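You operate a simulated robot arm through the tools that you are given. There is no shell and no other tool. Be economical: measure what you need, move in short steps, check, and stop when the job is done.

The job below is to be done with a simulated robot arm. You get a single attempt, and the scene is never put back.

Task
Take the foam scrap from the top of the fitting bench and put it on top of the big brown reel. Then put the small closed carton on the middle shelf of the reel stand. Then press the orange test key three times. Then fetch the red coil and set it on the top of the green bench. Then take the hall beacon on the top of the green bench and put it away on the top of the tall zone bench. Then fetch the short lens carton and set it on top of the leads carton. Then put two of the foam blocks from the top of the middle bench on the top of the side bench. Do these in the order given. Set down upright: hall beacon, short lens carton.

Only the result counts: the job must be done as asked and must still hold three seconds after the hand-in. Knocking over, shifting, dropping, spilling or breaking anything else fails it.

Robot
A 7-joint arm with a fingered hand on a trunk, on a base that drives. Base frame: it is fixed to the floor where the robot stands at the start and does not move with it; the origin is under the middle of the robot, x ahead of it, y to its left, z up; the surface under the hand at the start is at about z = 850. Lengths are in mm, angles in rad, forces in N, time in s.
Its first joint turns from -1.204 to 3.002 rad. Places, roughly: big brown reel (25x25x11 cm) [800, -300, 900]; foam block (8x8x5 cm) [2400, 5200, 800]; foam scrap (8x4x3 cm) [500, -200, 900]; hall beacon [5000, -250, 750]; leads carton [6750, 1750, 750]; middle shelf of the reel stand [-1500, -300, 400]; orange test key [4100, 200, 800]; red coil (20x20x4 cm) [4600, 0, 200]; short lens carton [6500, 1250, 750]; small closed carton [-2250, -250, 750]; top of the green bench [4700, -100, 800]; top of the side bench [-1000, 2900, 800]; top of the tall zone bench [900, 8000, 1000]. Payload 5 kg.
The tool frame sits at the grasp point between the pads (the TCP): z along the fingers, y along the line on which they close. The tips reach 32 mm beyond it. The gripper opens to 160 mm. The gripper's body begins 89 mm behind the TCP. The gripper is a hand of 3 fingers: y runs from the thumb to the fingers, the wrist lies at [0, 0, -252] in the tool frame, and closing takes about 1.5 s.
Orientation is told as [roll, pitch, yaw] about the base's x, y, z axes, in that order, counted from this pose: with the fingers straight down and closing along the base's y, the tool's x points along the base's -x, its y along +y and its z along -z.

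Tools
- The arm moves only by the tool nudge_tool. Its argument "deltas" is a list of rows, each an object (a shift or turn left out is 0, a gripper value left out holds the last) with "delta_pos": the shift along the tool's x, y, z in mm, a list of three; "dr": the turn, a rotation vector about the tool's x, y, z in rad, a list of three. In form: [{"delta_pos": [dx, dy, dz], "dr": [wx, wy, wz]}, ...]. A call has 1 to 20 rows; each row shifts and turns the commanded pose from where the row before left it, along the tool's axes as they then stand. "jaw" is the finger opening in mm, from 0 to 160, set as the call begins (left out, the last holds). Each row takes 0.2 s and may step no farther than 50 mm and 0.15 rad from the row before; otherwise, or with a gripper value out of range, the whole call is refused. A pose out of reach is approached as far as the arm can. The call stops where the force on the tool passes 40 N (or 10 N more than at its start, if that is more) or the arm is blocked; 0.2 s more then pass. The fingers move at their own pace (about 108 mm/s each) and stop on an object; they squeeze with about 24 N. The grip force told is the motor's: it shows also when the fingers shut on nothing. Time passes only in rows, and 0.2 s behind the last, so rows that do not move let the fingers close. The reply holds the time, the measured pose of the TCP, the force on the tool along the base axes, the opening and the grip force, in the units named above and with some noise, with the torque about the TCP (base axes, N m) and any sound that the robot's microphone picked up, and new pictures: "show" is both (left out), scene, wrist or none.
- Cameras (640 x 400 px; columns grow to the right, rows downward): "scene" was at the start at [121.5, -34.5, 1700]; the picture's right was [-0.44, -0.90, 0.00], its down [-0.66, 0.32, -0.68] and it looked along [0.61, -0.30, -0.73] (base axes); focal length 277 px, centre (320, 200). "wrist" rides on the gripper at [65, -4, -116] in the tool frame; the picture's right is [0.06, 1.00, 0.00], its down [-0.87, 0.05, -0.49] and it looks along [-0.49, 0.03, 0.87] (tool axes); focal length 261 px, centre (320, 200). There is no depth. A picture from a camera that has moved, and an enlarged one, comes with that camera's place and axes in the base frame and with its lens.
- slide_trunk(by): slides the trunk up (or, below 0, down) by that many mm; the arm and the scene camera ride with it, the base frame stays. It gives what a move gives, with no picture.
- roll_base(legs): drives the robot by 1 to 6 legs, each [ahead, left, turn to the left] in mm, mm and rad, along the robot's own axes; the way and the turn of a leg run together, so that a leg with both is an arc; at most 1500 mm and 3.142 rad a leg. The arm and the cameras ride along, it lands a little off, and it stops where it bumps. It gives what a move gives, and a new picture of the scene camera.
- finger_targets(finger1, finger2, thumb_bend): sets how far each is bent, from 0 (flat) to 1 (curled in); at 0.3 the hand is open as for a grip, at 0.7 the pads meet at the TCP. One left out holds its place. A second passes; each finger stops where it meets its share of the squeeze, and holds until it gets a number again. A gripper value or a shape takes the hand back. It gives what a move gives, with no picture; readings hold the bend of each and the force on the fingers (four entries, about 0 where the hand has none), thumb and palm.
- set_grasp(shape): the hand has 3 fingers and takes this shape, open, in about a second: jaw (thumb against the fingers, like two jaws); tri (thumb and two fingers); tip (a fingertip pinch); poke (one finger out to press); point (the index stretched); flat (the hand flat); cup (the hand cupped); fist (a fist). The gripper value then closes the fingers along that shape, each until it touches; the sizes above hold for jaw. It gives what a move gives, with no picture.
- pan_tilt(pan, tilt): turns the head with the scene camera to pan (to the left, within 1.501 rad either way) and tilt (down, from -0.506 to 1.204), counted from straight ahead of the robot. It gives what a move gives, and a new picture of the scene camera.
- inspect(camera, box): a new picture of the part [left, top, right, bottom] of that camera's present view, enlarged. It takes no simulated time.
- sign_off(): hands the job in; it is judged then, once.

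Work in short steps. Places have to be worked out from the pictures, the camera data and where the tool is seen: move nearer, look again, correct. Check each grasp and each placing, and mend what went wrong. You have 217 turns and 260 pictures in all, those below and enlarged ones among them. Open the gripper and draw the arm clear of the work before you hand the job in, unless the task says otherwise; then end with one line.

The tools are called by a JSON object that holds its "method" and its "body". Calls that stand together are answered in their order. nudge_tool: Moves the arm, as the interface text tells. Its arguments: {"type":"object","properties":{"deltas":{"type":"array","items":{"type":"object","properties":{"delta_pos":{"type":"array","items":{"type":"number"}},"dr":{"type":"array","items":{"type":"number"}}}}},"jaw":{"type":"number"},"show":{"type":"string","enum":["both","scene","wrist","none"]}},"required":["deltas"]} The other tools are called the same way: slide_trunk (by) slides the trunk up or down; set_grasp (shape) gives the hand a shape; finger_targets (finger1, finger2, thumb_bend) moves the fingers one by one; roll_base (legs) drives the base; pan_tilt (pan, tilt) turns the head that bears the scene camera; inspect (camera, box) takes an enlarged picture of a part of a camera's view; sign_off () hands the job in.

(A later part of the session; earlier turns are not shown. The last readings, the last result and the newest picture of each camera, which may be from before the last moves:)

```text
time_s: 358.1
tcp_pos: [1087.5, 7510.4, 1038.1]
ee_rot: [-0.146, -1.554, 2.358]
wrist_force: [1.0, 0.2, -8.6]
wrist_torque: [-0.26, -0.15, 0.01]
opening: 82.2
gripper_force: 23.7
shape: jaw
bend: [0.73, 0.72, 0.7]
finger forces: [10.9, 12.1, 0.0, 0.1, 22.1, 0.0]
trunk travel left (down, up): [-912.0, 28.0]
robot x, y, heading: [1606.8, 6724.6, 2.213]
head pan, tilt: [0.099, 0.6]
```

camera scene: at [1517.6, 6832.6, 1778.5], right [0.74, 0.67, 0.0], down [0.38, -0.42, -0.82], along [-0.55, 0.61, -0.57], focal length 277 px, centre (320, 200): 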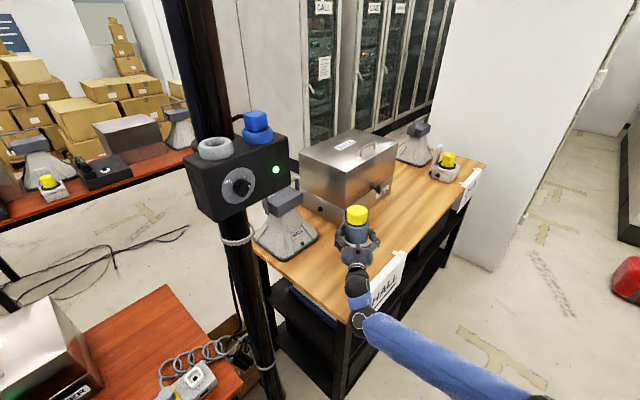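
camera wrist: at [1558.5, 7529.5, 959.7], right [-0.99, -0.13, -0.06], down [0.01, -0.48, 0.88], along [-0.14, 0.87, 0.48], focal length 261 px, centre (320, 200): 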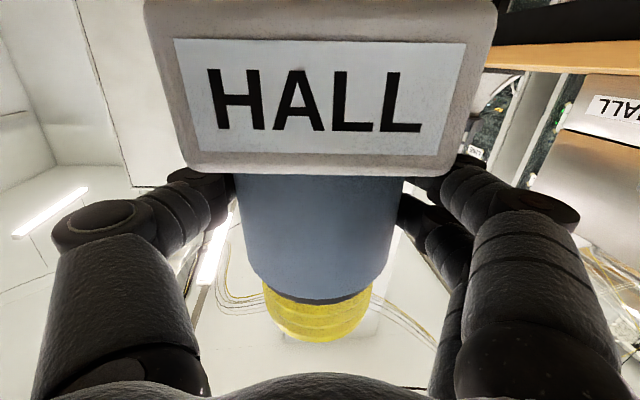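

{"method": "nudge_tool", "body": {"deltas": [{"delta_pos": [2, 0, 0]}, {"delta_pos": [2, 0, 0]}, {"delta_pos": [2, 0, 0]}, {}], "show": "none"}}

{"method": "inspect", "body": {"camera": "scene", "box": [280, 160, 440, 320]}}

```text
time_s: 359.1
tcp_pos: [1088.6, 7509.9, 1032.6]
ee_rot: [-0.119, -1.554, 2.329]
wrist_force: [3.2, -2.4, -0.5]
wrist_torque: [-0.17, 0.33, 0.13]
opening: 82.4
gripper_force: 24.2
shape: jaw
bend: [0.73, 0.72, 0.7]
finger forces: [11.5, 10.6, 0.1, 0.0, 22.8, 0.0]
trunk travel left (down, up): [-912.0, 28.0]
robot x, y, heading: [1605.4, 6723.3, 2.212]
head pan, tilt: [0.099, 0.6]
```

```text
2.50 times, centred on (360, 240) of scene
camera zoom: at [1518.7, 6831.6, 1750.8], right [0.74, 0.67, 0.0], down [0.38, -0.42, -0.83], along [-0.55, 0.61, -0.56], focal length 691 px, centre (220, 100)
```

zoom: 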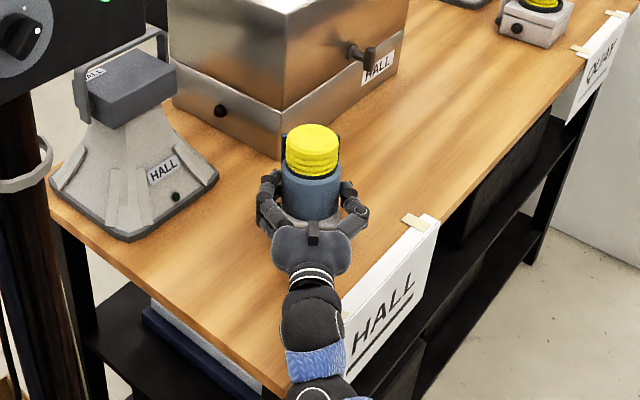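

Contact at 1033 as expected. A touch more, then release.

{"method": "nudge_tool", "body": {"deltas": [{"delta_pos": [1, 0, 0]}, {}], "show": "none"}}

{"method": "nudge_tool", "body": {"deltas": [{}, {}, {}, {}], "jaw": 130, "show": "none"}}

{"method": "inspect", "body": {"camera": "scene", "box": [280, 160, 440, 320]}}

```text
time_s: 359.7
tcp_pos: [1089.3, 7510.6, 1033.7]
ee_rot: [-0.099, -1.554, 2.308]
wrist_force: [0.7, -1.3, 7.7]
wrist_torque: [-1.04, -0.34, 0.11]
opening: 81.9
gripper_force: 24.4
shape: jaw
bend: [0.73, 0.72, 0.7]
finger forces: [11.7, 11.0, 0.0, 0.1, 22.8, 0.2]
trunk travel left (down, up): [-912.0, 28.0]
robot x, y, heading: [1609.6, 6725.3, 2.204]
head pan, tilt: [0.099, 0.6]
```

```text
time_s: 360.7
tcp_pos: [1089.2, 7510.1, 1033.1]
ee_rot: [-0.139, -1.555, 2.347]
wrist_force: [-2.4, 1.7, 13.8]
wrist_torque: [-1.29, -0.99, -0.05]
opening: 129.9
gripper_force: 0.0
shape: jaw
bend: [0.58, 0.58, 0.54]
finger forces: [0.1, 0.0, 0.0, 0.0, 0.0, 0.1]
trunk travel left (down, up): [-912.0, 28.0]
robot x, y, heading: [1606.9, 6722.4, 2.209]
head pan, tilt: [0.099, 0.6]
```

```text
2.50 times, centred on (360, 240) of scene
camera zoom: at [1519.0, 6830.7, 1750.8], right [0.74, 0.67, 0.0], down [0.38, -0.42, -0.83], along [-0.55, 0.61, -0.56], focal length 691 px, centre (220, 100)
```

zoom: 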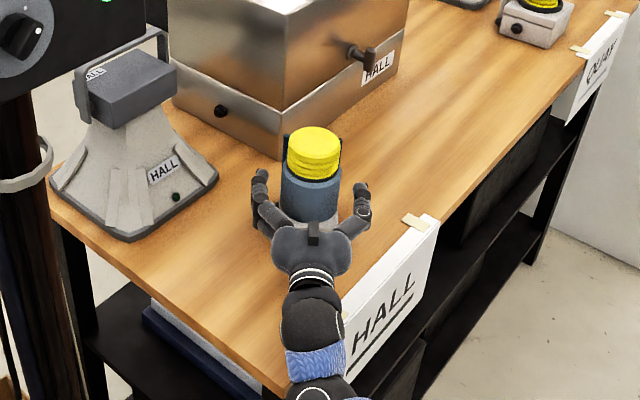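

The hand itself rests on something (14 N). I'll raise it 8 mm, then back straight out.

{"method": "nudge_tool", "body": {"deltas": [{"delta_pos": [-4, 0, 0]}, {"delta_pos": [-4, 0, 0]}, {}], "show": "none"}}

{"method": "roll_base", "body": {"legs": [[-150, 0, 0]]}}

{"method": "inspect", "body": {"camera": "scene", "box": [280, 100, 440, 260]}}

```text
time_s: 361.5
tcp_pos: [1087.4, 7510.9, 1039.4]
ee_rot: [-0.144, -1.555, 2.353]
wrist_force: [-0.5, 0.2, 0.2]
wrist_torque: [0.0, 0.0, 0.04]
opening: 129.6
gripper_force: 0.0
shape: jaw
bend: [0.58, 0.58, 0.54]
finger forces: [0.1, 0.0, 0.1, 0.0, 0.1, 0.0]
trunk travel left (down, up): [-912.0, 28.0]
robot x, y, heading: [1608.2, 6727.0, 2.207]
head pan, tilt: [0.099, 0.6]
```

```text
time_s: 362.9
tcp_pos: [1178.4, 7391.3, 1041.0]
ee_rot: [-0.143, -1.555, 2.348]
wrist_force: [-0.8, -0.3, 1.2]
wrist_torque: [-0.02, -0.02, 0.03]
opening: 129.8
gripper_force: 0.0
shape: jaw
bend: [0.58, 0.58, 0.54]
finger forces: [0.0, 0.0, 0.1, 0.1, 0.1, 0.0]
trunk travel left (down, up): [-912.0, 28.0]
robot x, y, heading: [1693.9, 6608.0, 2.207]
head pan, tilt: [0.099, 0.6]
camera scene: at [1608.0, 6711.0, 1750.8], right [0.74, 0.67, 0.0], down [0.38, -0.42, -0.83], along [-0.55, 0.61, -0.56], focal length 277 px, centre (320, 200)
```

scene: 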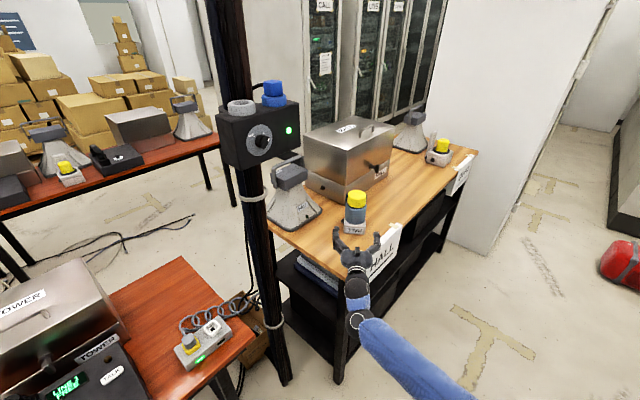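

```text
2.50 times, centred on (360, 180) of scene
camera zoom: at [1608.0, 6711.0, 1750.8], right [0.74, 0.67, 0.0], down [0.38, -0.42, -0.83], along [-0.55, 0.61, -0.56], focal length 691 px, centre (220, 250)
```

zoom: 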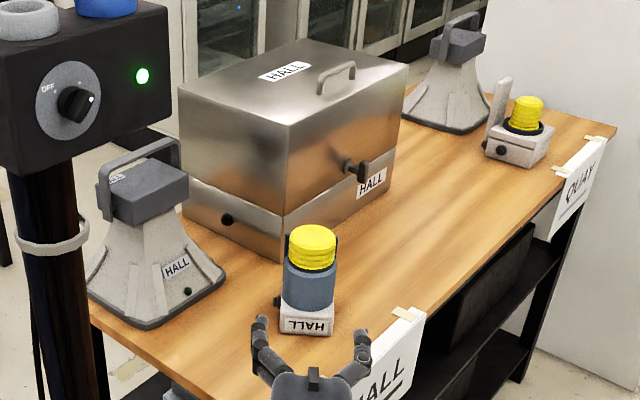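

The beacon stands lens-up, but its label reads upside-down in this pose. I'll check how the other beacons stand and how their labels read, to be sure which way is upright.

{"method": "inspect", "body": {"camera": "scene", "box": [415, 125, 475, 175]}}

{"method": "inspect", "body": {"camera": "scene", "box": [40, 145, 110, 195]}}

{"method": "inspect", "body": {"camera": "scene", "box": [330, 180, 390, 240]}}

```text
8.00 times, centred on (445, 150) of scene
camera zoom: at [1608.0, 6711.0, 1750.8], right [0.74, 0.67, 0.0], down [0.38, -0.42, -0.83], along [-0.55, 0.61, -0.56], focal length 2212 px, centre (-680, 600)
```

zoom: 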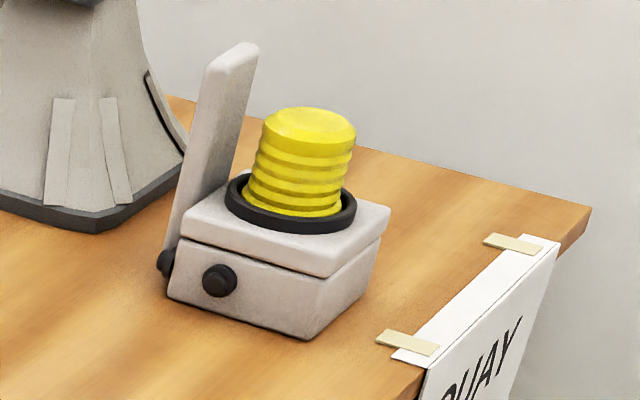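

```text
8.00 times, centred on (75, 170) of scene
camera zoom: at [1608.0, 6711.0, 1750.8], right [0.74, 0.67, 0.0], down [0.38, -0.42, -0.83], along [-0.55, 0.61, -0.56], focal length 2212 px, centre (2280, 440)
```

zoom: 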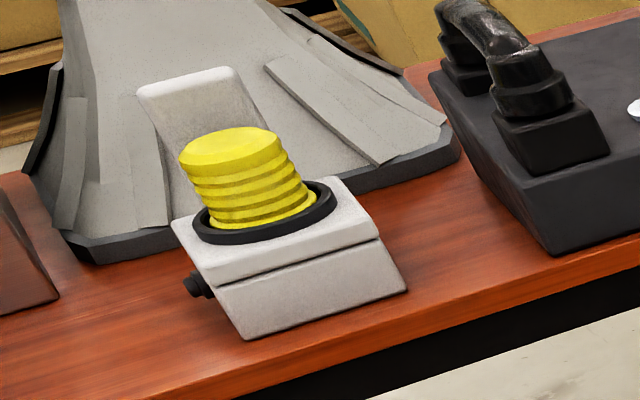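

```text
6.67 times, centred on (360, 210) of scene
camera zoom: at [1608.0, 6711.0, 1750.8], right [0.74, 0.67, 0.0], down [0.38, -0.42, -0.83], along [-0.55, 0.61, -0.56], focal length 1844 px, centre (53, 133)
```

zoom: 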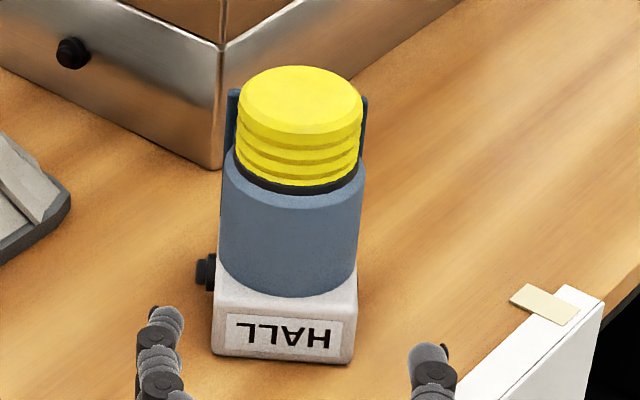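

Labels decide it: with the lens up, both HALL labels read wrong. Lying on its dark foot plate, as it stood originally, the side label is upright. So the foot-down pose is upright and I'll restore it. Driving forward to regrip.

{"method": "roll_base", "body": {"legs": [[150, 0, 0]]}}

{"method": "nudge_tool", "body": {"deltas": [{}, {}, {}, {}, {}, {}], "jaw": 50, "show": "scene"}}

```text
time_s: 364.3
tcp_pos: [1086.8, 7513.6, 1039.8]
ee_rot: [-0.136, -1.553, 2.345]
wrist_force: [-0.7, 0.3, -0.6]
wrist_torque: [0.01, 0.05, 0.01]
opening: 129.6
gripper_force: 0.1
shape: jaw
bend: [0.58, 0.58, 0.54]
finger forces: [0.0, 0.0, 0.0, 0.1, 0.1, 0.0]
trunk travel left (down, up): [-912.0, 28.0]
robot x, y, heading: [1607.4, 6728.4, 2.214]
head pan, tilt: [0.099, 0.6]
camera scene: at [1516.1, 6834.7, 1750.5], right [0.74, 0.67, 0.0], down [0.38, -0.42, -0.82], along [-0.55, 0.61, -0.57], focal length 277 px, centre (320, 200)
```

scene: 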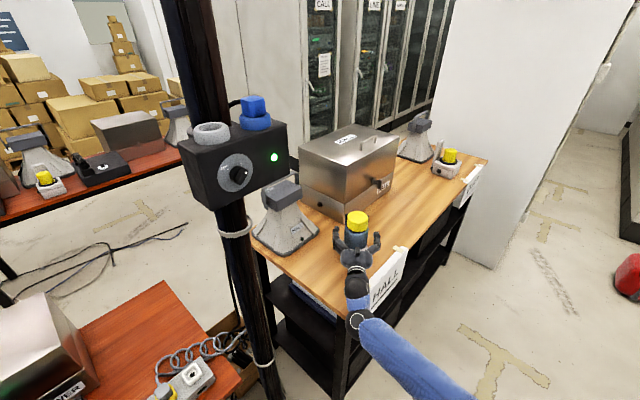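

```text
time_s: 365.7
tcp_pos: [1088.0, 7512.6, 1040.6]
ee_rot: [-0.137, -1.555, 2.348]
wrist_force: [-1.4, 2.2, 3.3]
wrist_torque: [0.06, 0.08, -0.01]
opening: 80.8
gripper_force: 24.3
shape: jaw
bend: [0.72, 0.72, 0.71]
finger forces: [11.3, 11.3, 0.0, 0.0, 23.1, 0.0]
trunk travel left (down, up): [-912.0, 28.0]
robot x, y, heading: [1606.8, 6726.4, 2.208]
head pan, tilt: [0.099, 0.6]
camera scene: at [1517.6, 6833.1, 1750.7], right [0.74, 0.67, 0.0], down [0.38, -0.42, -0.83], along [-0.55, 0.61, -0.56], focal length 277 px, centre (320, 200)
```

scene: 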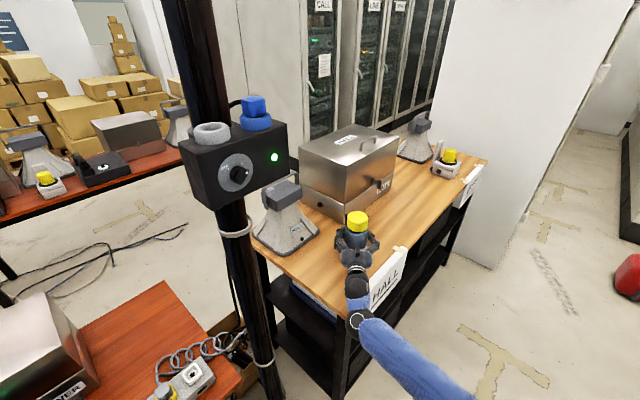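

Regripped at 81 mm. Lift, turn into the aisle, and tilt the hand back down.

{"method": "nudge_tool", "body": {"deltas": [{"delta_pos": [-15, 0, 0]}, {"delta_pos": [-20, 0, 0]}, {"delta_pos": [-10, 0, 0]}, {}], "show": "none"}}

{"method": "roll_base", "body": {"legs": [[0, 0, -0.5]]}}

{"method": "nudge_tool", "body": {"deltas": [{"delta_pos": [35, 0, 0]}, {"delta_pos": [5, 0, -15], "dr": [0, 0.13, 0]}, {"dr": [0, 0.13, 0]}, {"dr": [0, 0.13, 0]}, {"dr": [0, 0.13, 0]}, {"dr": [0, 0.13, 0]}, {"dr": [0, 0.13, 0]}, {"dr": [0, 0.13, 0]}, {"dr": [0, 0.13, 0]}, {"dr": [0, 0.13, 0]}, {"dr": [0, 0.13, 0]}, {"dr": [0, 0.13, 0]}, {"dr": [0, 0.125, 0]}, {}], "show": "wrist"}}

```text
time_s: 366.7
tcp_pos: [1087.3, 7512.4, 1084.3]
ee_rot: [-0.15, -1.553, 2.357]
wrist_force: [-0.1, -0.3, -8.8]
wrist_torque: [-0.27, -0.16, -0.01]
opening: 80.5
gripper_force: 23.9
shape: jaw
bend: [0.73, 0.72, 0.71]
finger forces: [11.4, 12.1, 0.1, 0.0, 23.0, 0.1]
trunk travel left (down, up): [-912.0, 28.0]
robot x, y, heading: [1609.7, 6724.1, 2.211]
head pan, tilt: [0.099, 0.6]
```

```text
time_s: 368.5
tcp_pos: [1526.5, 7665.9, 1084.7]
ee_rot: [-0.13, -1.554, 1.837]
wrist_force: [-0.1, 0.6, -9.3]
wrist_torque: [-0.28, -0.04, -0.03]
opening: 80.8
gripper_force: 23.9
shape: jaw
bend: [0.73, 0.72, 0.71]
finger forces: [11.2, 12.2, 0.0, 0.1, 23.0, 0.0]
trunk travel left (down, up): [-912.0, 28.0]
robot x, y, heading: [1606.6, 6730.2, 1.709]
head pan, tilt: [0.099, 0.6]
camera scene: at [1579.3, 6863.8, 1750.6], right [0.97, 0.24, 0.0], down [0.13, -0.55, -0.82], along [-0.19, 0.8, -0.57], focal length 277 px, centre (320, 200)
```

scene: 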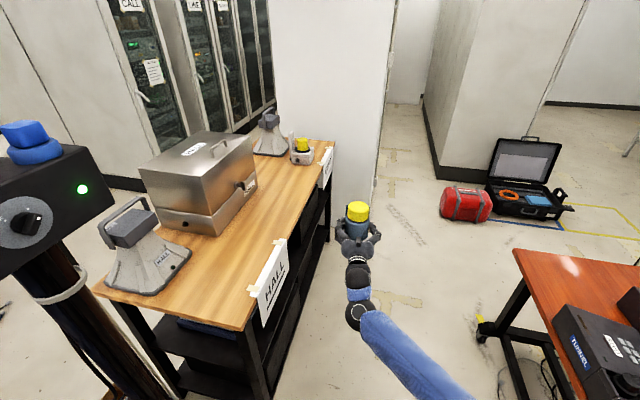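

```text
time_s: 371.5
tcp_pos: [1530.0, 7651.1, 1045.4]
ee_rot: [0.0, 0.004, 1.709]
wrist_force: [0.3, -0.6, -9.9]
wrist_torque: [0.19, 0.08, -0.01]
opening: 81.4
gripper_force: 23.8
shape: jaw
bend: [0.72, 0.72, 0.71]
finger forces: [12.9, 11.4, 0.1, 0.0, 23.7, 0.0]
trunk travel left (down, up): [-912.0, 28.0]
robot x, y, heading: [1607.2, 6727.8, 1.706]
head pan, tilt: [0.099, 0.6]
camera wrist: at [1542.1, 7587.3, 1160.7], right [-0.98, -0.2, 0.0], down [-0.17, 0.85, 0.49], along [-0.1, 0.48, -0.87], focal length 261 px, centre (320, 200)
```

wrist: 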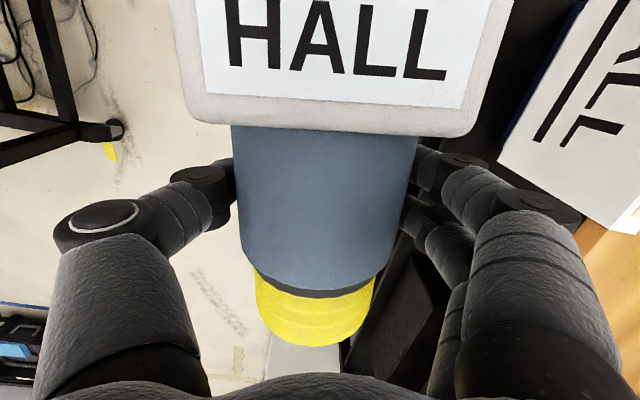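

Foot plate is down again. Raising 28 mm with the trunk and turning back over the bench.

{"method": "slide_trunk", "body": {"by": 28}}

{"method": "roll_base", "body": {"legs": [[0, 0, 0.49]]}}

{"method": "slide_trunk", "body": {"by": -36}}

```text
time_s: 372.2
tcp_pos: [1528.7, 7652.2, 1071.7]
ee_rot: [-0.001, 0.004, 1.708]
wrist_force: [0.4, 0.6, -9.2]
wrist_torque: [0.15, -0.03, 0.0]
opening: 81.1
gripper_force: 24.1
shape: jaw
bend: [0.72, 0.72, 0.71]
finger forces: [12.8, 11.4, 0.1, 0.0, 23.7, 0.0]
trunk travel left (down, up): [-940.0, 0.0]
robot x, y, heading: [1607.8, 6725.7, 1.707]
head pan, tilt: [0.099, 0.6]
```

```text
time_s: 374.0
tcp_pos: [1104.7, 7506.6, 1071.3]
ee_rot: [-0.004, 0.001, 2.196]
wrist_force: [-0.1, -0.3, -10.7]
wrist_torque: [0.14, 0.1, -0.02]
opening: 81.1
gripper_force: 24.3
shape: jaw
bend: [0.72, 0.72, 0.71]
finger forces: [13.0, 11.6, 0.0, 0.0, 24.0, 0.0]
trunk travel left (down, up): [-940.0, 0.0]
robot x, y, heading: [1604.7, 6723.2, 2.198]
head pan, tilt: [0.099, 0.6]
camera scene: at [1517.7, 6834.9, 1778.5], right [0.75, 0.66, 0.0], down [0.38, -0.42, -0.82], along [-0.55, 0.62, -0.57], focal length 277 px, centre (320, 200)
```

scene: 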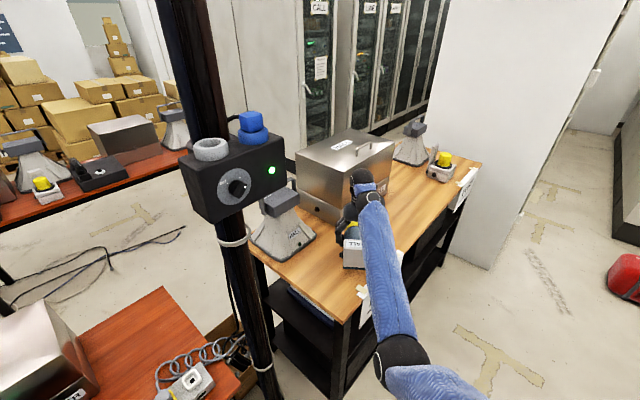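

```text
time_s: 374.8
tcp_pos: [1104.7, 7506.5, 1036.9]
ee_rot: [-0.002, 0.002, 2.195]
wrist_force: [-0.5, -0.1, -8.7]
wrist_torque: [0.12, 0.15, 0.02]
opening: 81.1
gripper_force: 24.0
shape: jaw
bend: [0.72, 0.72, 0.71]
finger forces: [13.0, 11.5, 0.0, 0.0, 24.1, 0.0]
trunk travel left (down, up): [-904.0, 36.0]
robot x, y, heading: [1603.9, 6727.4, 2.199]
head pan, tilt: [0.099, 0.6]
```

Now small steps down to contact.

{"method": "nudge_tool", "body": {"deltas": [{"delta_pos": [0, 0, 3]}, {"delta_pos": [0, 0, 3]}, {"delta_pos": [0, 0, 2]}, {"delta_pos": [0, 0, 2]}, {}], "show": "none"}}

```text
time_s: 376.0
tcp_pos: [1105.9, 7505.4, 1026.1]
ee_rot: [-0.001, 0.003, 2.196]
wrist_force: [-0.7, 0.0, -8.0]
wrist_torque: [0.02, 0.06, -0.01]
opening: 81.2
gripper_force: 23.9
shape: jaw
bend: [0.72, 0.72, 0.71]
finger forces: [11.9, 12.0, 0.1, 0.0, 24.0, 0.0]
trunk travel left (down, up): [-904.0, 36.0]
robot x, y, heading: [1606.6, 6725.2, 2.199]
head pan, tilt: [0.099, 0.6]
```

{"method": "nudge_tool", "body": {"deltas": [{"delta_pos": [0, 0, 1]}, {"delta_pos": [0, 0, 1]}, {"delta_pos": [0, 0, 1]}, {}], "show": "none"}}

```text
time_s: 377.0
tcp_pos: [1104.9, 7506.1, 1022.5]
ee_rot: [0.0, 0.001, 2.195]
wrist_force: [0.5, 1.3, -5.5]
wrist_torque: [-0.12, 0.02, 0.0]
opening: 80.8
gripper_force: 23.9
shape: jaw
bend: [0.72, 0.72, 0.71]
finger forces: [11.3, 12.3, 0.0, 0.1, 24.6, 0.0]
trunk travel left (down, up): [-904.0, 36.0]
robot x, y, heading: [1602.8, 6726.4, 2.197]
head pan, tilt: [0.099, 0.6]
```

{"method": "nudge_tool", "body": {"deltas": [{"delta_pos": [0, 0, 1]}, {"delta_pos": [0, 0, 1]}, {}], "show": "none"}}

{"method": "nudge_tool", "body": {"deltas": [{}, {}, {}, {}, {}], "jaw": 155, "show": "wrist"}}

```text
time_s: 377.8
tcp_pos: [1105.8, 7506.4, 1023.0]
ee_rot: [-0.003, 0.002, 2.197]
wrist_force: [-1.0, 3.1, 0.0]
wrist_torque: [-0.2, 0.31, -0.04]
opening: 80.9
gripper_force: 24.2
shape: jaw
bend: [0.72, 0.72, 0.71]
finger forces: [11.5, 10.8, 0.0, 0.0, 25.3, 0.0]
trunk travel left (down, up): [-904.0, 36.0]
robot x, y, heading: [1606.2, 6725.3, 2.192]
head pan, tilt: [0.099, 0.6]
```

```text
time_s: 379.0
tcp_pos: [1104.5, 7505.6, 1022.2]
ee_rot: [-0.001, 0.002, 2.195]
wrist_force: [0.2, 0.0, -0.2]
wrist_torque: [-0.01, 0.02, 0.02]
opening: 155.1
gripper_force: 0.0
shape: jaw
bend: [0.37, 0.37, 0.34]
finger forces: [0.1, 0.1, 0.0, 0.1, 0.1, 0.1]
trunk travel left (down, up): [-904.0, 36.0]
robot x, y, heading: [1604.0, 6726.9, 2.193]
head pan, tilt: [0.099, 0.6]
camera wrist: at [1146.9, 7456.5, 1137.9], right [-0.77, -0.63, 0.0], down [-0.55, 0.67, 0.49], along [-0.31, 0.38, -0.87], focal length 261 px, centre (320, 200)
```

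wrist: 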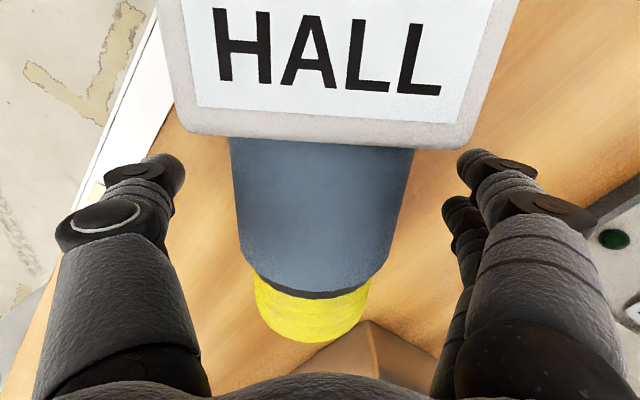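

Released. Raising and backing straight out.

{"method": "slide_trunk", "body": {"by": 36}}

{"method": "roll_base", "body": {"legs": [[-300, 0, 0]]}}

{"method": "inspect", "body": {"camera": "scene", "box": [300, 100, 460, 240]}}

```text
time_s: 379.8
tcp_pos: [1105.3, 7507.7, 1057.2]
ee_rot: [-0.001, 0.003, 2.195]
wrist_force: [-0.3, -0.9, -0.1]
wrist_torque: [0.0, -0.05, -0.02]
opening: 155.1
gripper_force: 0.2
shape: jaw
bend: [0.37, 0.37, 0.34]
finger forces: [0.0, 0.0, 0.0, 0.0, 0.0, 0.1]
trunk travel left (down, up): [-940.0, 0.0]
robot x, y, heading: [1606.7, 6730.7, 2.197]
head pan, tilt: [0.099, 0.6]
```

```text
time_s: 381.9
tcp_pos: [1282.2, 7260.5, 1059.3]
ee_rot: [-0.001, 0.002, 2.196]
wrist_force: [-0.3, 0.0, -0.5]
wrist_torque: [-0.01, 0.04, 0.01]
opening: 155.0
gripper_force: 0.1
shape: jaw
bend: [0.37, 0.37, 0.34]
finger forces: [0.0, 0.0, 0.1, 0.1, 0.0, 0.1]
trunk travel left (down, up): [-940.0, 0.0]
robot x, y, heading: [1780.7, 6479.8, 2.195]
head pan, tilt: [0.099, 0.6]
camera scene: at [1696.2, 6588.3, 1778.7], right [0.75, 0.66, 0.0], down [0.37, -0.42, -0.83], along [-0.55, 0.62, -0.56], focal length 277 px, centre (320, 200)
```

scene: 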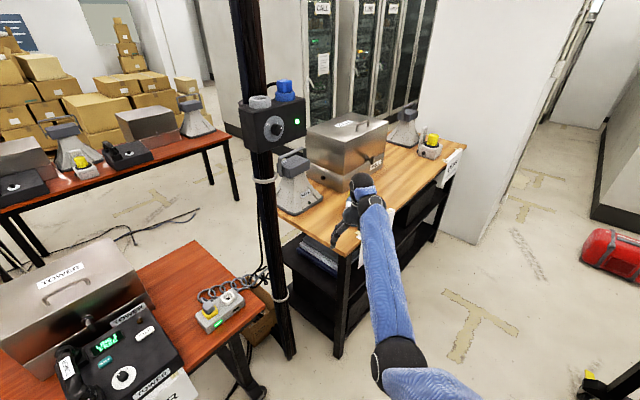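

```text
2.86 times, centred on (380, 170) of scene
camera zoom: at [1696.2, 6588.3, 1778.7], right [0.75, 0.66, 0.0], down [0.37, -0.42, -0.83], along [-0.55, 0.62, -0.56], focal length 790 px, centre (149, 286)
```

zoom: 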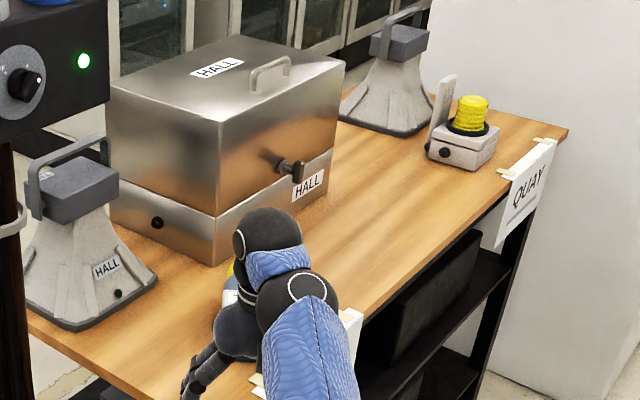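

I'll turn to face up the aisle, verify the beacon, and then back down the aisle so the arm stays clear of the tables.

{"method": "roll_base", "body": {"legs": [[0, 0, -0.625], [0, 90, 0]]}}

{"method": "inspect", "body": {"camera": "scene", "box": [0, 100, 240, 250]}}

```text
time_s: 384.6
tcp_pos: [1739.3, 7406.6, 1058.7]
ee_rot: [-0.003, 0.004, 1.574]
wrist_force: [-0.4, 0.3, -1.1]
wrist_torque: [0.0, -0.04, 0.0]
opening: 155.1
gripper_force: 0.1
shape: jaw
bend: [0.37, 0.37, 0.34]
finger forces: [0.0, 0.0, 0.0, 0.0, 0.0, 0.0]
trunk travel left (down, up): [-940.0, 0.0]
robot x, y, heading: [1693.6, 6483.0, 1.578]
head pan, tilt: [0.099, 0.6]
camera scene: at [1681.9, 6619.9, 1778.6], right [0.99, 0.1, 0.0], down [0.06, -0.56, -0.82], along [-0.08, 0.82, -0.57], focal length 277 px, centre (320, 200)
```

scene: 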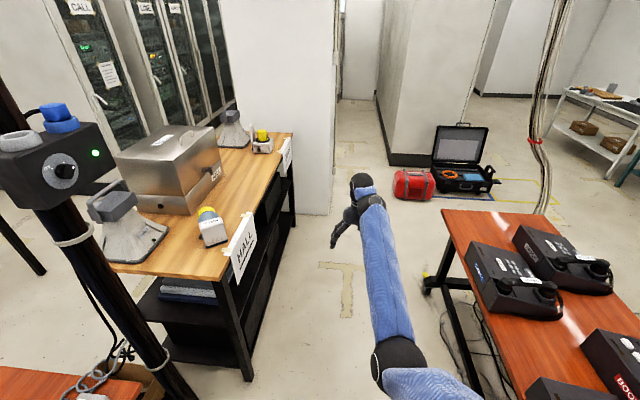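

```text
2.67 times, centred on (120, 175) of scene
camera zoom: at [1681.9, 6619.9, 1778.6], right [0.99, 0.1, 0.0], down [0.06, -0.56, -0.82], along [-0.08, 0.82, -0.57], focal length 738 px, centre (853, 267)
```

zoom: 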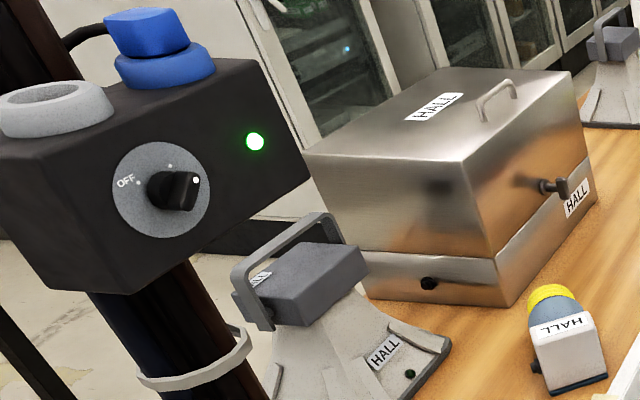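

The beacon stands on its foot, clear of everything. Next are the lens carton and the leads carton on the far table. Backing down the aisle, then turning to +x.

{"method": "roll_base", "body": {"legs": [[-1490, 0, -0.007], [-1490, 0, 0], [-1490, 0, 0], [-640, 0, 0], [0, 0, -1.571]]}}

{"method": "roll_base", "body": {"legs": [[1490, 0, 0], [1490, 0, 0], [700, 0, 0]]}}

```text
time_s: 413.0
tcp_pos: [2676.1, 1340.7, 1058.2]
ee_rot: [-0.002, 0.001, 0.025]
wrist_force: [-0.1, 0.1, -0.2]
wrist_torque: [-0.02, 0.0, -0.03]
opening: 155.1
gripper_force: 0.1
shape: jaw
bend: [0.37, 0.37, 0.34]
finger forces: [0.0, 0.0, 0.0, 0.0, 0.0, 0.1]
trunk travel left (down, up): [-940.0, 0.0]
robot x, y, heading: [1750.4, 1368.2, 0.023]
head pan, tilt: [0.099, 0.6]
camera scene: at [1887.3, 1380.5, 1778.7], right [0.12, -0.99, 0.0], down [-0.56, -0.07, -0.82], along [0.82, 0.1, -0.57], focal length 277 px, centre (320, 200)
```

scene: 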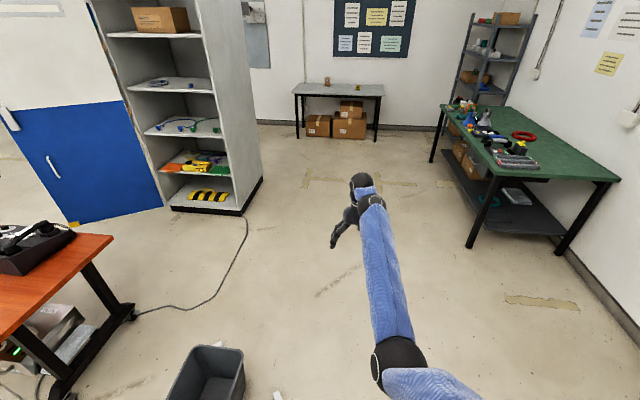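

```text
time_s: 430.7
tcp_pos: [6336.7, 1342.6, 1058.2]
ee_rot: [-0.001, 0.001, -0.005]
wrist_force: [0.0, 0.5, 0.1]
wrist_torque: [0.01, 0.02, -0.01]
opening: 155.0
gripper_force: 0.0
shape: jaw
bend: [0.37, 0.37, 0.34]
finger forces: [0.0, 0.1, 0.0, 0.1, 0.0, 0.0]
trunk travel left (down, up): [-940.0, 0.0]
robot x, y, heading: [5415.0, 1400.2, -0.006]
head pan, tilt: [0.099, 0.6]
camera scene: at [5550.3, 1405.3, 1778.6], right [0.1, -1.0, 0.0], down [-0.56, -0.05, -0.82], along [0.82, 0.08, -0.57], focal length 277 px, centre (320, 200)
```

scene: 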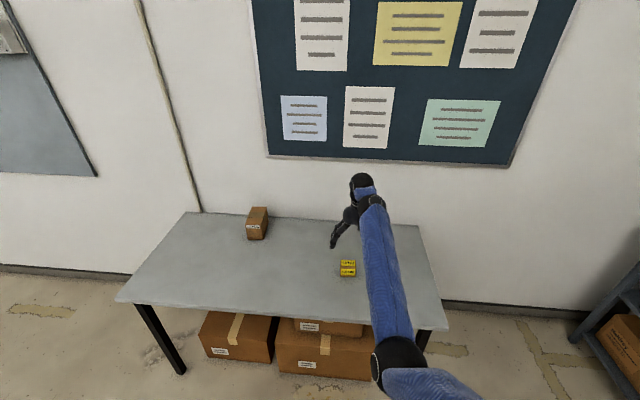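

{"method": "inspect", "body": {"camera": "scene", "box": [220, 190, 380, 300]}}

```text
3.64 times, centred on (300, 245) of scene
camera zoom: at [5550.3, 1405.3, 1778.6], right [0.1, -1.0, 0.0], down [-0.56, -0.05, -0.82], along [0.82, 0.08, -0.57], focal length 1006 px, centre (393, 36)
```

zoom: 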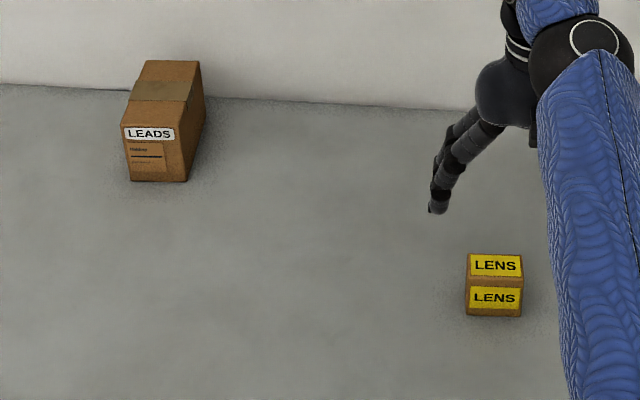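

Table top is about 778. The lens carton is at about [6427,1361] (69×63×45 mm) and the leads carton at about [6670,1853] with its top near 879. I'll drive over the lens carton and lower.

{"method": "roll_base", "body": {"legs": [[90, 18, 0.006]]}}

{"method": "slide_trunk", "body": {"by": -160}}

{"method": "inspect", "body": {"camera": "wrist", "box": [0, 0, 640, 400]}}

```text
time_s: 431.8
tcp_pos: [6428.2, 1366.8, 1056.6]
ee_rot: [-0.003, 0.003, 0.003]
wrist_force: [0.2, 0.1, -1.1]
wrist_torque: [-0.02, 0.03, -0.02]
opening: 155.0
gripper_force: 0.1
shape: jaw
bend: [0.37, 0.37, 0.34]
finger forces: [0.0, 0.0, 0.0, 0.1, 0.1, 0.1]
trunk travel left (down, up): [-940.0, 0.0]
robot x, y, heading: [5501.0, 1415.8, 0.003]
head pan, tilt: [0.099, 0.6]
camera scene: at [5641.7, 1424.6, 1778.5], right [0.1, -0.99, 0.0], down [-0.56, -0.06, -0.82], along [0.82, 0.08, -0.57], focal length 277 px, centre (320, 200)
```

scene: 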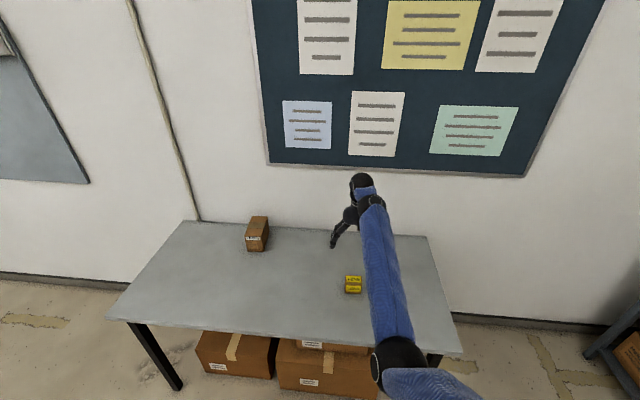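

```text
time_s: 433.7
tcp_pos: [6427.3, 1366.4, 897.7]
ee_rot: [-0.002, 0.001, 0.004]
wrist_force: [-1.1, 0.8, 0.3]
wrist_torque: [0.01, 0.04, 0.0]
opening: 155.0
gripper_force: 0.0
shape: jaw
bend: [0.37, 0.37, 0.34]
finger forces: [0.1, 0.0, 0.0, 0.0, 0.0, 0.0]
trunk travel left (down, up): [-780.0, 160.0]
robot x, y, heading: [5502.4, 1415.9, 0.005]
head pan, tilt: [0.099, 0.6]
```

```text
1.00 times, centred on (320, 200) of wrist (not enlarged: the box is as wide or as high as the picture)
camera zoom: at [6362.1, 1363.5, 1014.1], right [-0.07, 1.0, 0.0], down [0.87, 0.06, 0.49], along [0.49, 0.03, -0.87], focal length 261 px, centre (320, 200)
```

zoom: 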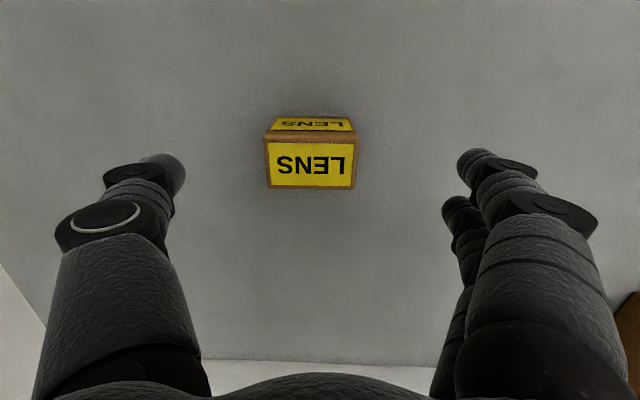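

Centred within 10 mm. Correcting and lowering.

{"method": "nudge_tool", "body": {"deltas": [{"delta_pos": [-9, -5, 0]}, {}, {}], "jaw": 120, "show": "none"}}

{"method": "slide_trunk", "body": {"by": -76}}

{"method": "inspect", "body": {"camera": "wrist", "box": [0, 0, 640, 400]}}

```text
time_s: 434.5
tcp_pos: [6436.5, 1360.8, 897.7]
ee_rot: [-0.004, 0.001, 0.002]
wrist_force: [-0.1, -0.1, 0.0]
wrist_torque: [0.0, -0.01, -0.02]
opening: 120.3
gripper_force: 0.0
shape: jaw
bend: [0.63, 0.63, 0.6]
finger forces: [0.1, 0.0, 0.0, 0.1, 0.0, 0.0]
trunk travel left (down, up): [-780.0, 160.0]
robot x, y, heading: [5502.7, 1411.8, -0.001]
head pan, tilt: [0.099, 0.6]
```

```text
time_s: 435.6
tcp_pos: [6436.4, 1361.4, 820.9]
ee_rot: [-0.001, 0.002, 0.004]
wrist_force: [0.2, 0.8, 0.5]
wrist_torque: [-0.02, 0.0, -0.02]
opening: 120.0
gripper_force: 0.0
shape: jaw
bend: [0.63, 0.63, 0.6]
finger forces: [0.1, 0.1, 0.0, 0.0, 0.0, 0.0]
trunk travel left (down, up): [-704.0, 236.0]
robot x, y, heading: [5501.5, 1409.5, 0.002]
head pan, tilt: [0.099, 0.6]
```

```text
1.00 times, centred on (320, 200) of wrist (not enlarged: the box is as wide or as high as the picture)
camera zoom: at [6371.0, 1358.5, 938.1], right [-0.06, 1.0, 0.0], down [0.87, 0.06, 0.49], along [0.49, 0.03, -0.87], focal length 261 px, centre (320, 200)
```

zoom: 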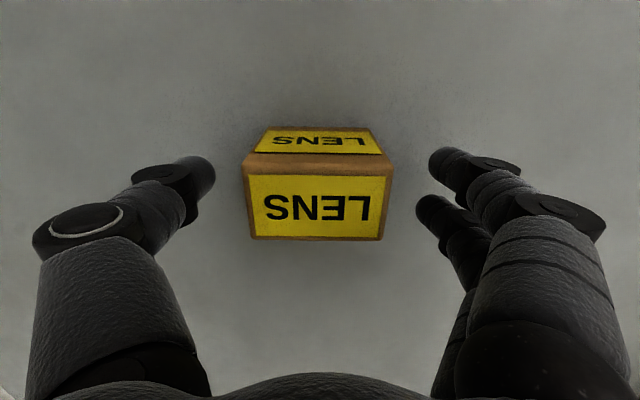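

Straddled well. Closing.

{"method": "nudge_tool", "body": {"deltas": [{"delta_pos": [0, 0, 3]}, {}, {}, {}, {}, {}], "jaw": 45, "show": "none"}}

{"method": "slide_trunk", "body": {"by": 236}}

{"method": "inspect", "body": {"camera": "wrist", "box": [0, 0, 640, 400]}}

```text
time_s: 437.0
tcp_pos: [6436.8, 1361.6, 818.6]
ee_rot: [-0.001, 0.001, 0.003]
wrist_force: [0.2, 0.3, 0.3]
wrist_torque: [-0.01, 0.0, -0.01]
opening: 63.9
gripper_force: 23.6
shape: jaw
bend: [0.73, 0.73, 0.7]
finger forces: [11.0, 10.5, 0.0, 0.0, 21.7, 0.1]
trunk travel left (down, up): [-704.0, 236.0]
robot x, y, heading: [5502.5, 1413.0, 0.002]
head pan, tilt: [0.099, 0.6]
```

```text
time_s: 439.5
tcp_pos: [6436.9, 1361.1, 1055.9]
ee_rot: [-0.002, 0.0, 0.005]
wrist_force: [-0.4, 0.3, 0.2]
wrist_torque: [-0.04, -0.03, 0.0]
opening: 63.9
gripper_force: 24.0
shape: jaw
bend: [0.73, 0.73, 0.7]
finger forces: [11.0, 10.7, 0.1, 0.0, 21.7, 0.0]
trunk travel left (down, up): [-940.0, 0.0]
robot x, y, heading: [5502.5, 1415.3, 0.007]
head pan, tilt: [0.099, 0.6]
```

```text
1.00 times, centred on (320, 200) of wrist (not enlarged: the box is as wide or as high as the picture)
camera zoom: at [6371.4, 1358.3, 1170.4], right [-0.07, 1.0, 0.0], down [0.87, 0.06, 0.49], along [0.49, 0.03, -0.87], focal length 261 px, centre (320, 200)
```

zoom: 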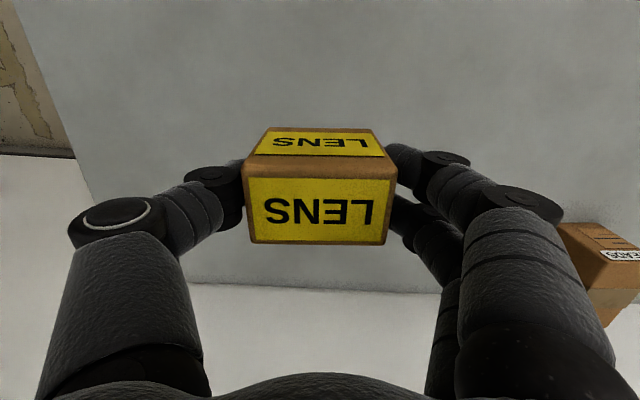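

Held. Driving over the leads carton.

{"method": "roll_base", "body": {"legs": [[0, 490, -0.005], [222, 0, 0]]}}

{"method": "slide_trunk", "body": {"by": -80}}

{"method": "inspect", "body": {"camera": "wrist", "box": [0, 0, 640, 400]}}

```text
time_s: 443.7
tcp_pos: [6658.6, 1849.8, 1053.1]
ee_rot: [0.0, 0.002, -0.002]
wrist_force: [-0.1, 0.1, -1.0]
wrist_torque: [0.01, 0.02, 0.0]
opening: 63.8
gripper_force: 24.1
shape: jaw
bend: [0.73, 0.73, 0.7]
finger forces: [11.1, 10.6, 0.0, 0.0, 21.7, 0.0]
trunk travel left (down, up): [-940.0, 0.0]
robot x, y, heading: [5727.9, 1909.8, -0.002]
head pan, tilt: [0.099, 0.6]
camera scene: at [5862.8, 1916.4, 1778.6], right [0.1, -1.0, 0.0], down [-0.56, -0.05, -0.82], along [0.82, 0.08, -0.57], focal length 277 px, centre (320, 200)
```

scene: 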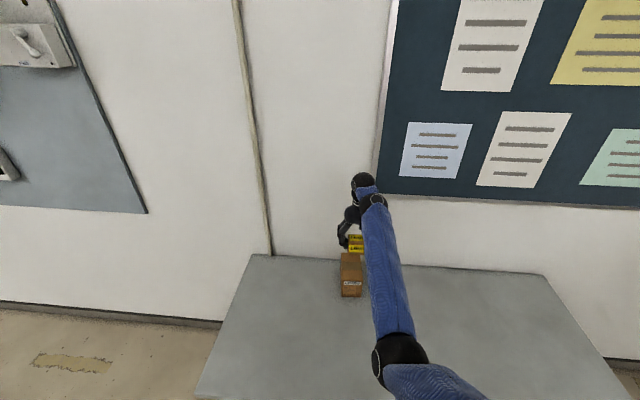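

```text
time_s: 444.9
tcp_pos: [6659.5, 1849.6, 974.9]
ee_rot: [-0.001, 0.002, -0.002]
wrist_force: [-0.2, -0.9, -0.8]
wrist_torque: [-0.03, 0.0, 0.03]
opening: 64.2
gripper_force: 23.9
shape: jaw
bend: [0.73, 0.73, 0.7]
finger forces: [11.1, 10.8, 0.1, 0.0, 21.7, 0.0]
trunk travel left (down, up): [-860.0, 80.0]
robot x, y, heading: [5722.4, 1907.1, -0.001]
head pan, tilt: [0.099, 0.6]
```

```text
1.00 times, centred on (320, 200) of wrist (not enlarged: the box is as wide or as high as the picture)
camera zoom: at [6593.4, 1846.9, 1090.8], right [-0.06, 1.0, 0.0], down [0.87, 0.05, 0.49], along [0.49, 0.03, -0.87], focal length 261 px, centre (320, 200)
```

zoom: 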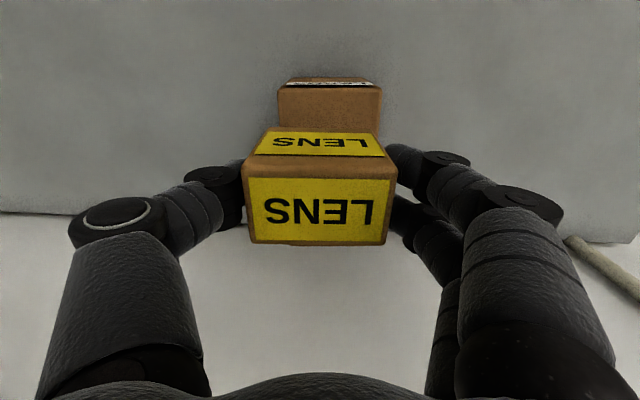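

The leads carton's front edge is at x≈6616 with centre y≈1856. I'll shift forward 28 mm and left 6 mm.

{"method": "roll_base", "body": {"legs": [[28, 6, 0]]}}

{"method": "slide_trunk", "body": {"by": -38}}

{"method": "inspect", "body": {"camera": "wrist", "box": [0, 0, 640, 400]}}

```text
time_s: 445.7
tcp_pos: [6688.0, 1857.3, 974.2]
ee_rot: [-0.003, 0.004, -0.001]
wrist_force: [0.5, -0.2, -0.9]
wrist_torque: [-0.04, 0.01, 0.0]
opening: 63.9
gripper_force: 24.5
shape: jaw
bend: [0.73, 0.73, 0.7]
finger forces: [11.1, 10.6, 0.0, 0.2, 21.8, 0.0]
trunk travel left (down, up): [-860.0, 80.0]
robot x, y, heading: [5750.8, 1911.8, 0.001]
head pan, tilt: [0.099, 0.6]
camera scene: at [5891.0, 1922.8, 1698.6], right [0.1, -1.0, 0.0], down [-0.56, -0.05, -0.82], along [0.82, 0.08, -0.57], focal length 277 px, centre (320, 200)
```

scene: 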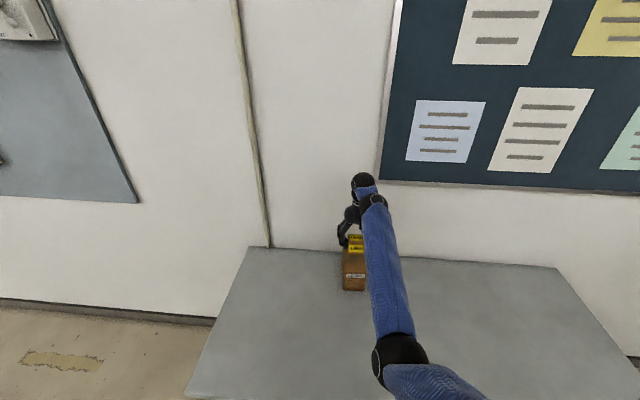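

```text
time_s: 446.5
tcp_pos: [6685.4, 1854.8, 937.6]
ee_rot: [-0.003, -0.001, -0.003]
wrist_force: [-0.1, 0.9, -1.0]
wrist_torque: [0.01, 0.01, 0.04]
opening: 64.3
gripper_force: 24.2
shape: jaw
bend: [0.73, 0.73, 0.7]
finger forces: [11.1, 10.7, 0.0, 0.0, 21.7, 0.1]
trunk travel left (down, up): [-822.0, 118.0]
robot x, y, heading: [5751.0, 1911.4, -0.002]
head pan, tilt: [0.099, 0.6]
```

```text
1.00 times, centred on (320, 200) of wrist (not enlarged: the box is as wide or as high as the picture)
camera zoom: at [6620.3, 1852.7, 1053.9], right [-0.06, 1.0, 0.0], down [0.87, 0.05, 0.49], along [0.49, 0.03, -0.87], focal length 261 px, centre (320, 200)
```

zoom: 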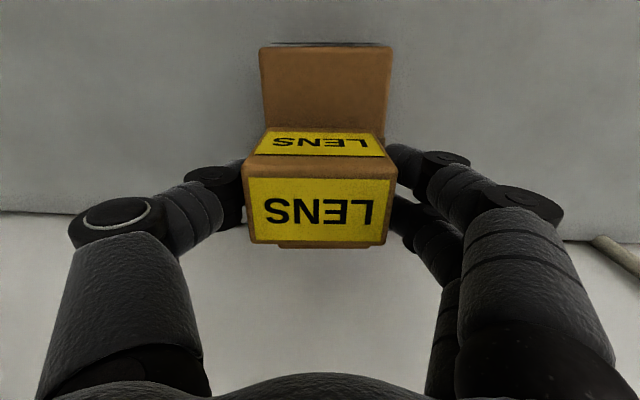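

Well centred. Lowering to contact.

{"method": "nudge_tool", "body": {"deltas": [{"delta_pos": [0, 0, 5]}, {"delta_pos": [0, 0, 4]}, {"delta_pos": [0, 0, 3]}, {"delta_pos": [0, 0, 2]}, {}], "show": "none"}}

```text
time_s: 447.7
tcp_pos: [6686.6, 1856.1, 926.5]
ee_rot: [-0.001, -0.004, -0.003]
wrist_force: [2.7, 0.2, 30.0]
wrist_torque: [-0.07, -0.09, -0.02]
opening: 64.3
gripper_force: 23.8
shape: jaw
bend: [0.74, 0.74, 0.71]
finger forces: [13.9, 13.4, 0.0, 0.0, 28.0, 0.0]
trunk travel left (down, up): [-822.0, 118.0]
robot x, y, heading: [5753.2, 1912.5, 0.001]
head pan, tilt: [0.099, 0.6]
```

Contact (30 N). Easing up slightly and opening.

{"method": "nudge_tool", "body": {"deltas": [{"delta_pos": [0, 0, -2]}, {}], "show": "none"}}

{"method": "nudge_tool", "body": {"deltas": [{}, {}, {}, {}], "jaw": 120, "show": "none"}}

{"method": "slide_trunk", "body": {"by": 118}}

{"method": "roll_base", "body": {"legs": [[-400, 0, 0]]}}

{"method": "inspect", "body": {"camera": "scene", "box": [220, 150, 420, 290]}}

```text
time_s: 448.3
tcp_pos: [6685.9, 1855.3, 926.5]
ee_rot: [-0.004, -0.001, -0.002]
wrist_force: [8.5, -1.7, 27.5]
wrist_torque: [-0.07, -0.16, 0.0]
opening: 64.7
gripper_force: 23.7
shape: jaw
bend: [0.74, 0.74, 0.71]
finger forces: [13.8, 13.2, 0.1, 0.0, 27.7, 0.0]
trunk travel left (down, up): [-822.0, 118.0]
robot x, y, heading: [5755.3, 1913.0, -0.002]
head pan, tilt: [0.099, 0.6]
```

```text
time_s: 449.3
tcp_pos: [6685.5, 1854.9, 924.0]
ee_rot: [-0.001, 0.003, -0.001]
wrist_force: [-0.2, -0.1, 0.0]
wrist_torque: [-0.01, -0.01, 0.01]
opening: 119.6
gripper_force: 0.0
shape: jaw
bend: [0.63, 0.63, 0.6]
finger forces: [0.0, 0.1, 0.0, 0.1, 0.1, 0.1]
trunk travel left (down, up): [-822.0, 118.0]
robot x, y, heading: [5751.4, 1912.8, 0.001]
head pan, tilt: [0.099, 0.6]
```

```text
time_s: 450.8
tcp_pos: [6686.6, 1855.0, 1042.3]
ee_rot: [-0.001, 0.002, -0.001]
wrist_force: [-0.2, -0.6, -0.3]
wrist_torque: [0.0, -0.01, -0.02]
opening: 119.6
gripper_force: 0.1
shape: jaw
bend: [0.63, 0.63, 0.6]
finger forces: [0.0, 0.0, 0.0, 0.1, 0.1, 0.1]
trunk travel left (down, up): [-940.0, 0.0]
robot x, y, heading: [5751.9, 1912.6, 0.001]
head pan, tilt: [0.099, 0.6]
```

```text
time_s: 453.3
tcp_pos: [6283.0, 1860.7, 1042.9]
ee_rot: [-0.001, 0.002, 0.004]
wrist_force: [0.3, 0.4, 0.4]
wrist_torque: [-0.01, 0.01, 0.01]
opening: 119.3
gripper_force: 0.0
shape: jaw
bend: [0.63, 0.63, 0.6]
finger forces: [0.0, 0.0, 0.0, 0.1, 0.0, 0.1]
trunk travel left (down, up): [-940.0, 0.0]
robot x, y, heading: [5346.4, 1912.2, 0.0]
head pan, tilt: [0.099, 0.6]
camera scene: at [5486.2, 1922.9, 1778.7], right [0.1, -0.99, 0.0], down [-0.56, -0.06, -0.83], along [0.82, 0.08, -0.56], focal length 277 px, centre (320, 200)
```

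scene: 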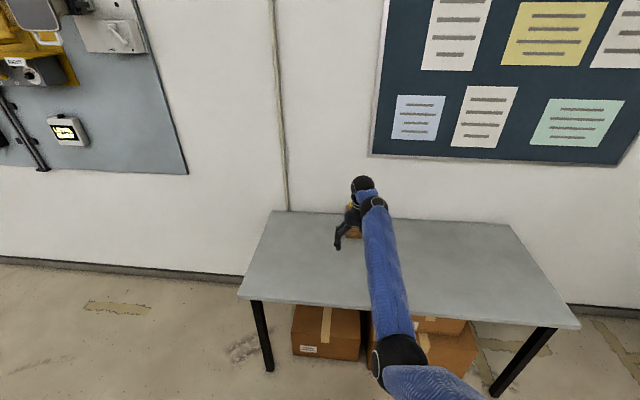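

```text
2.86 times, centred on (320, 220) of scene
camera zoom: at [5486.2, 1922.9, 1778.7], right [0.1, -0.99, 0.0], down [-0.56, -0.06, -0.83], along [0.82, 0.08, -0.56], focal length 790 px, centre (320, 143)
```

zoom: 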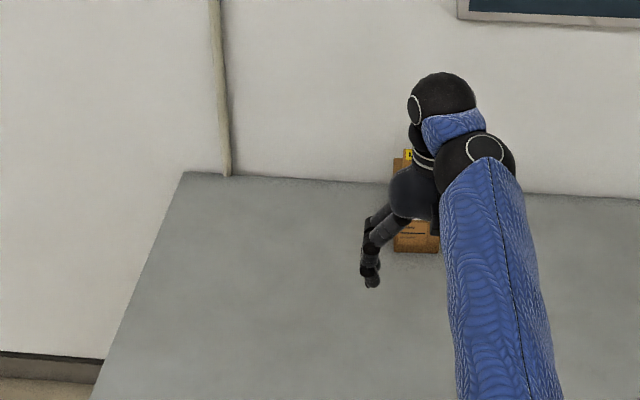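

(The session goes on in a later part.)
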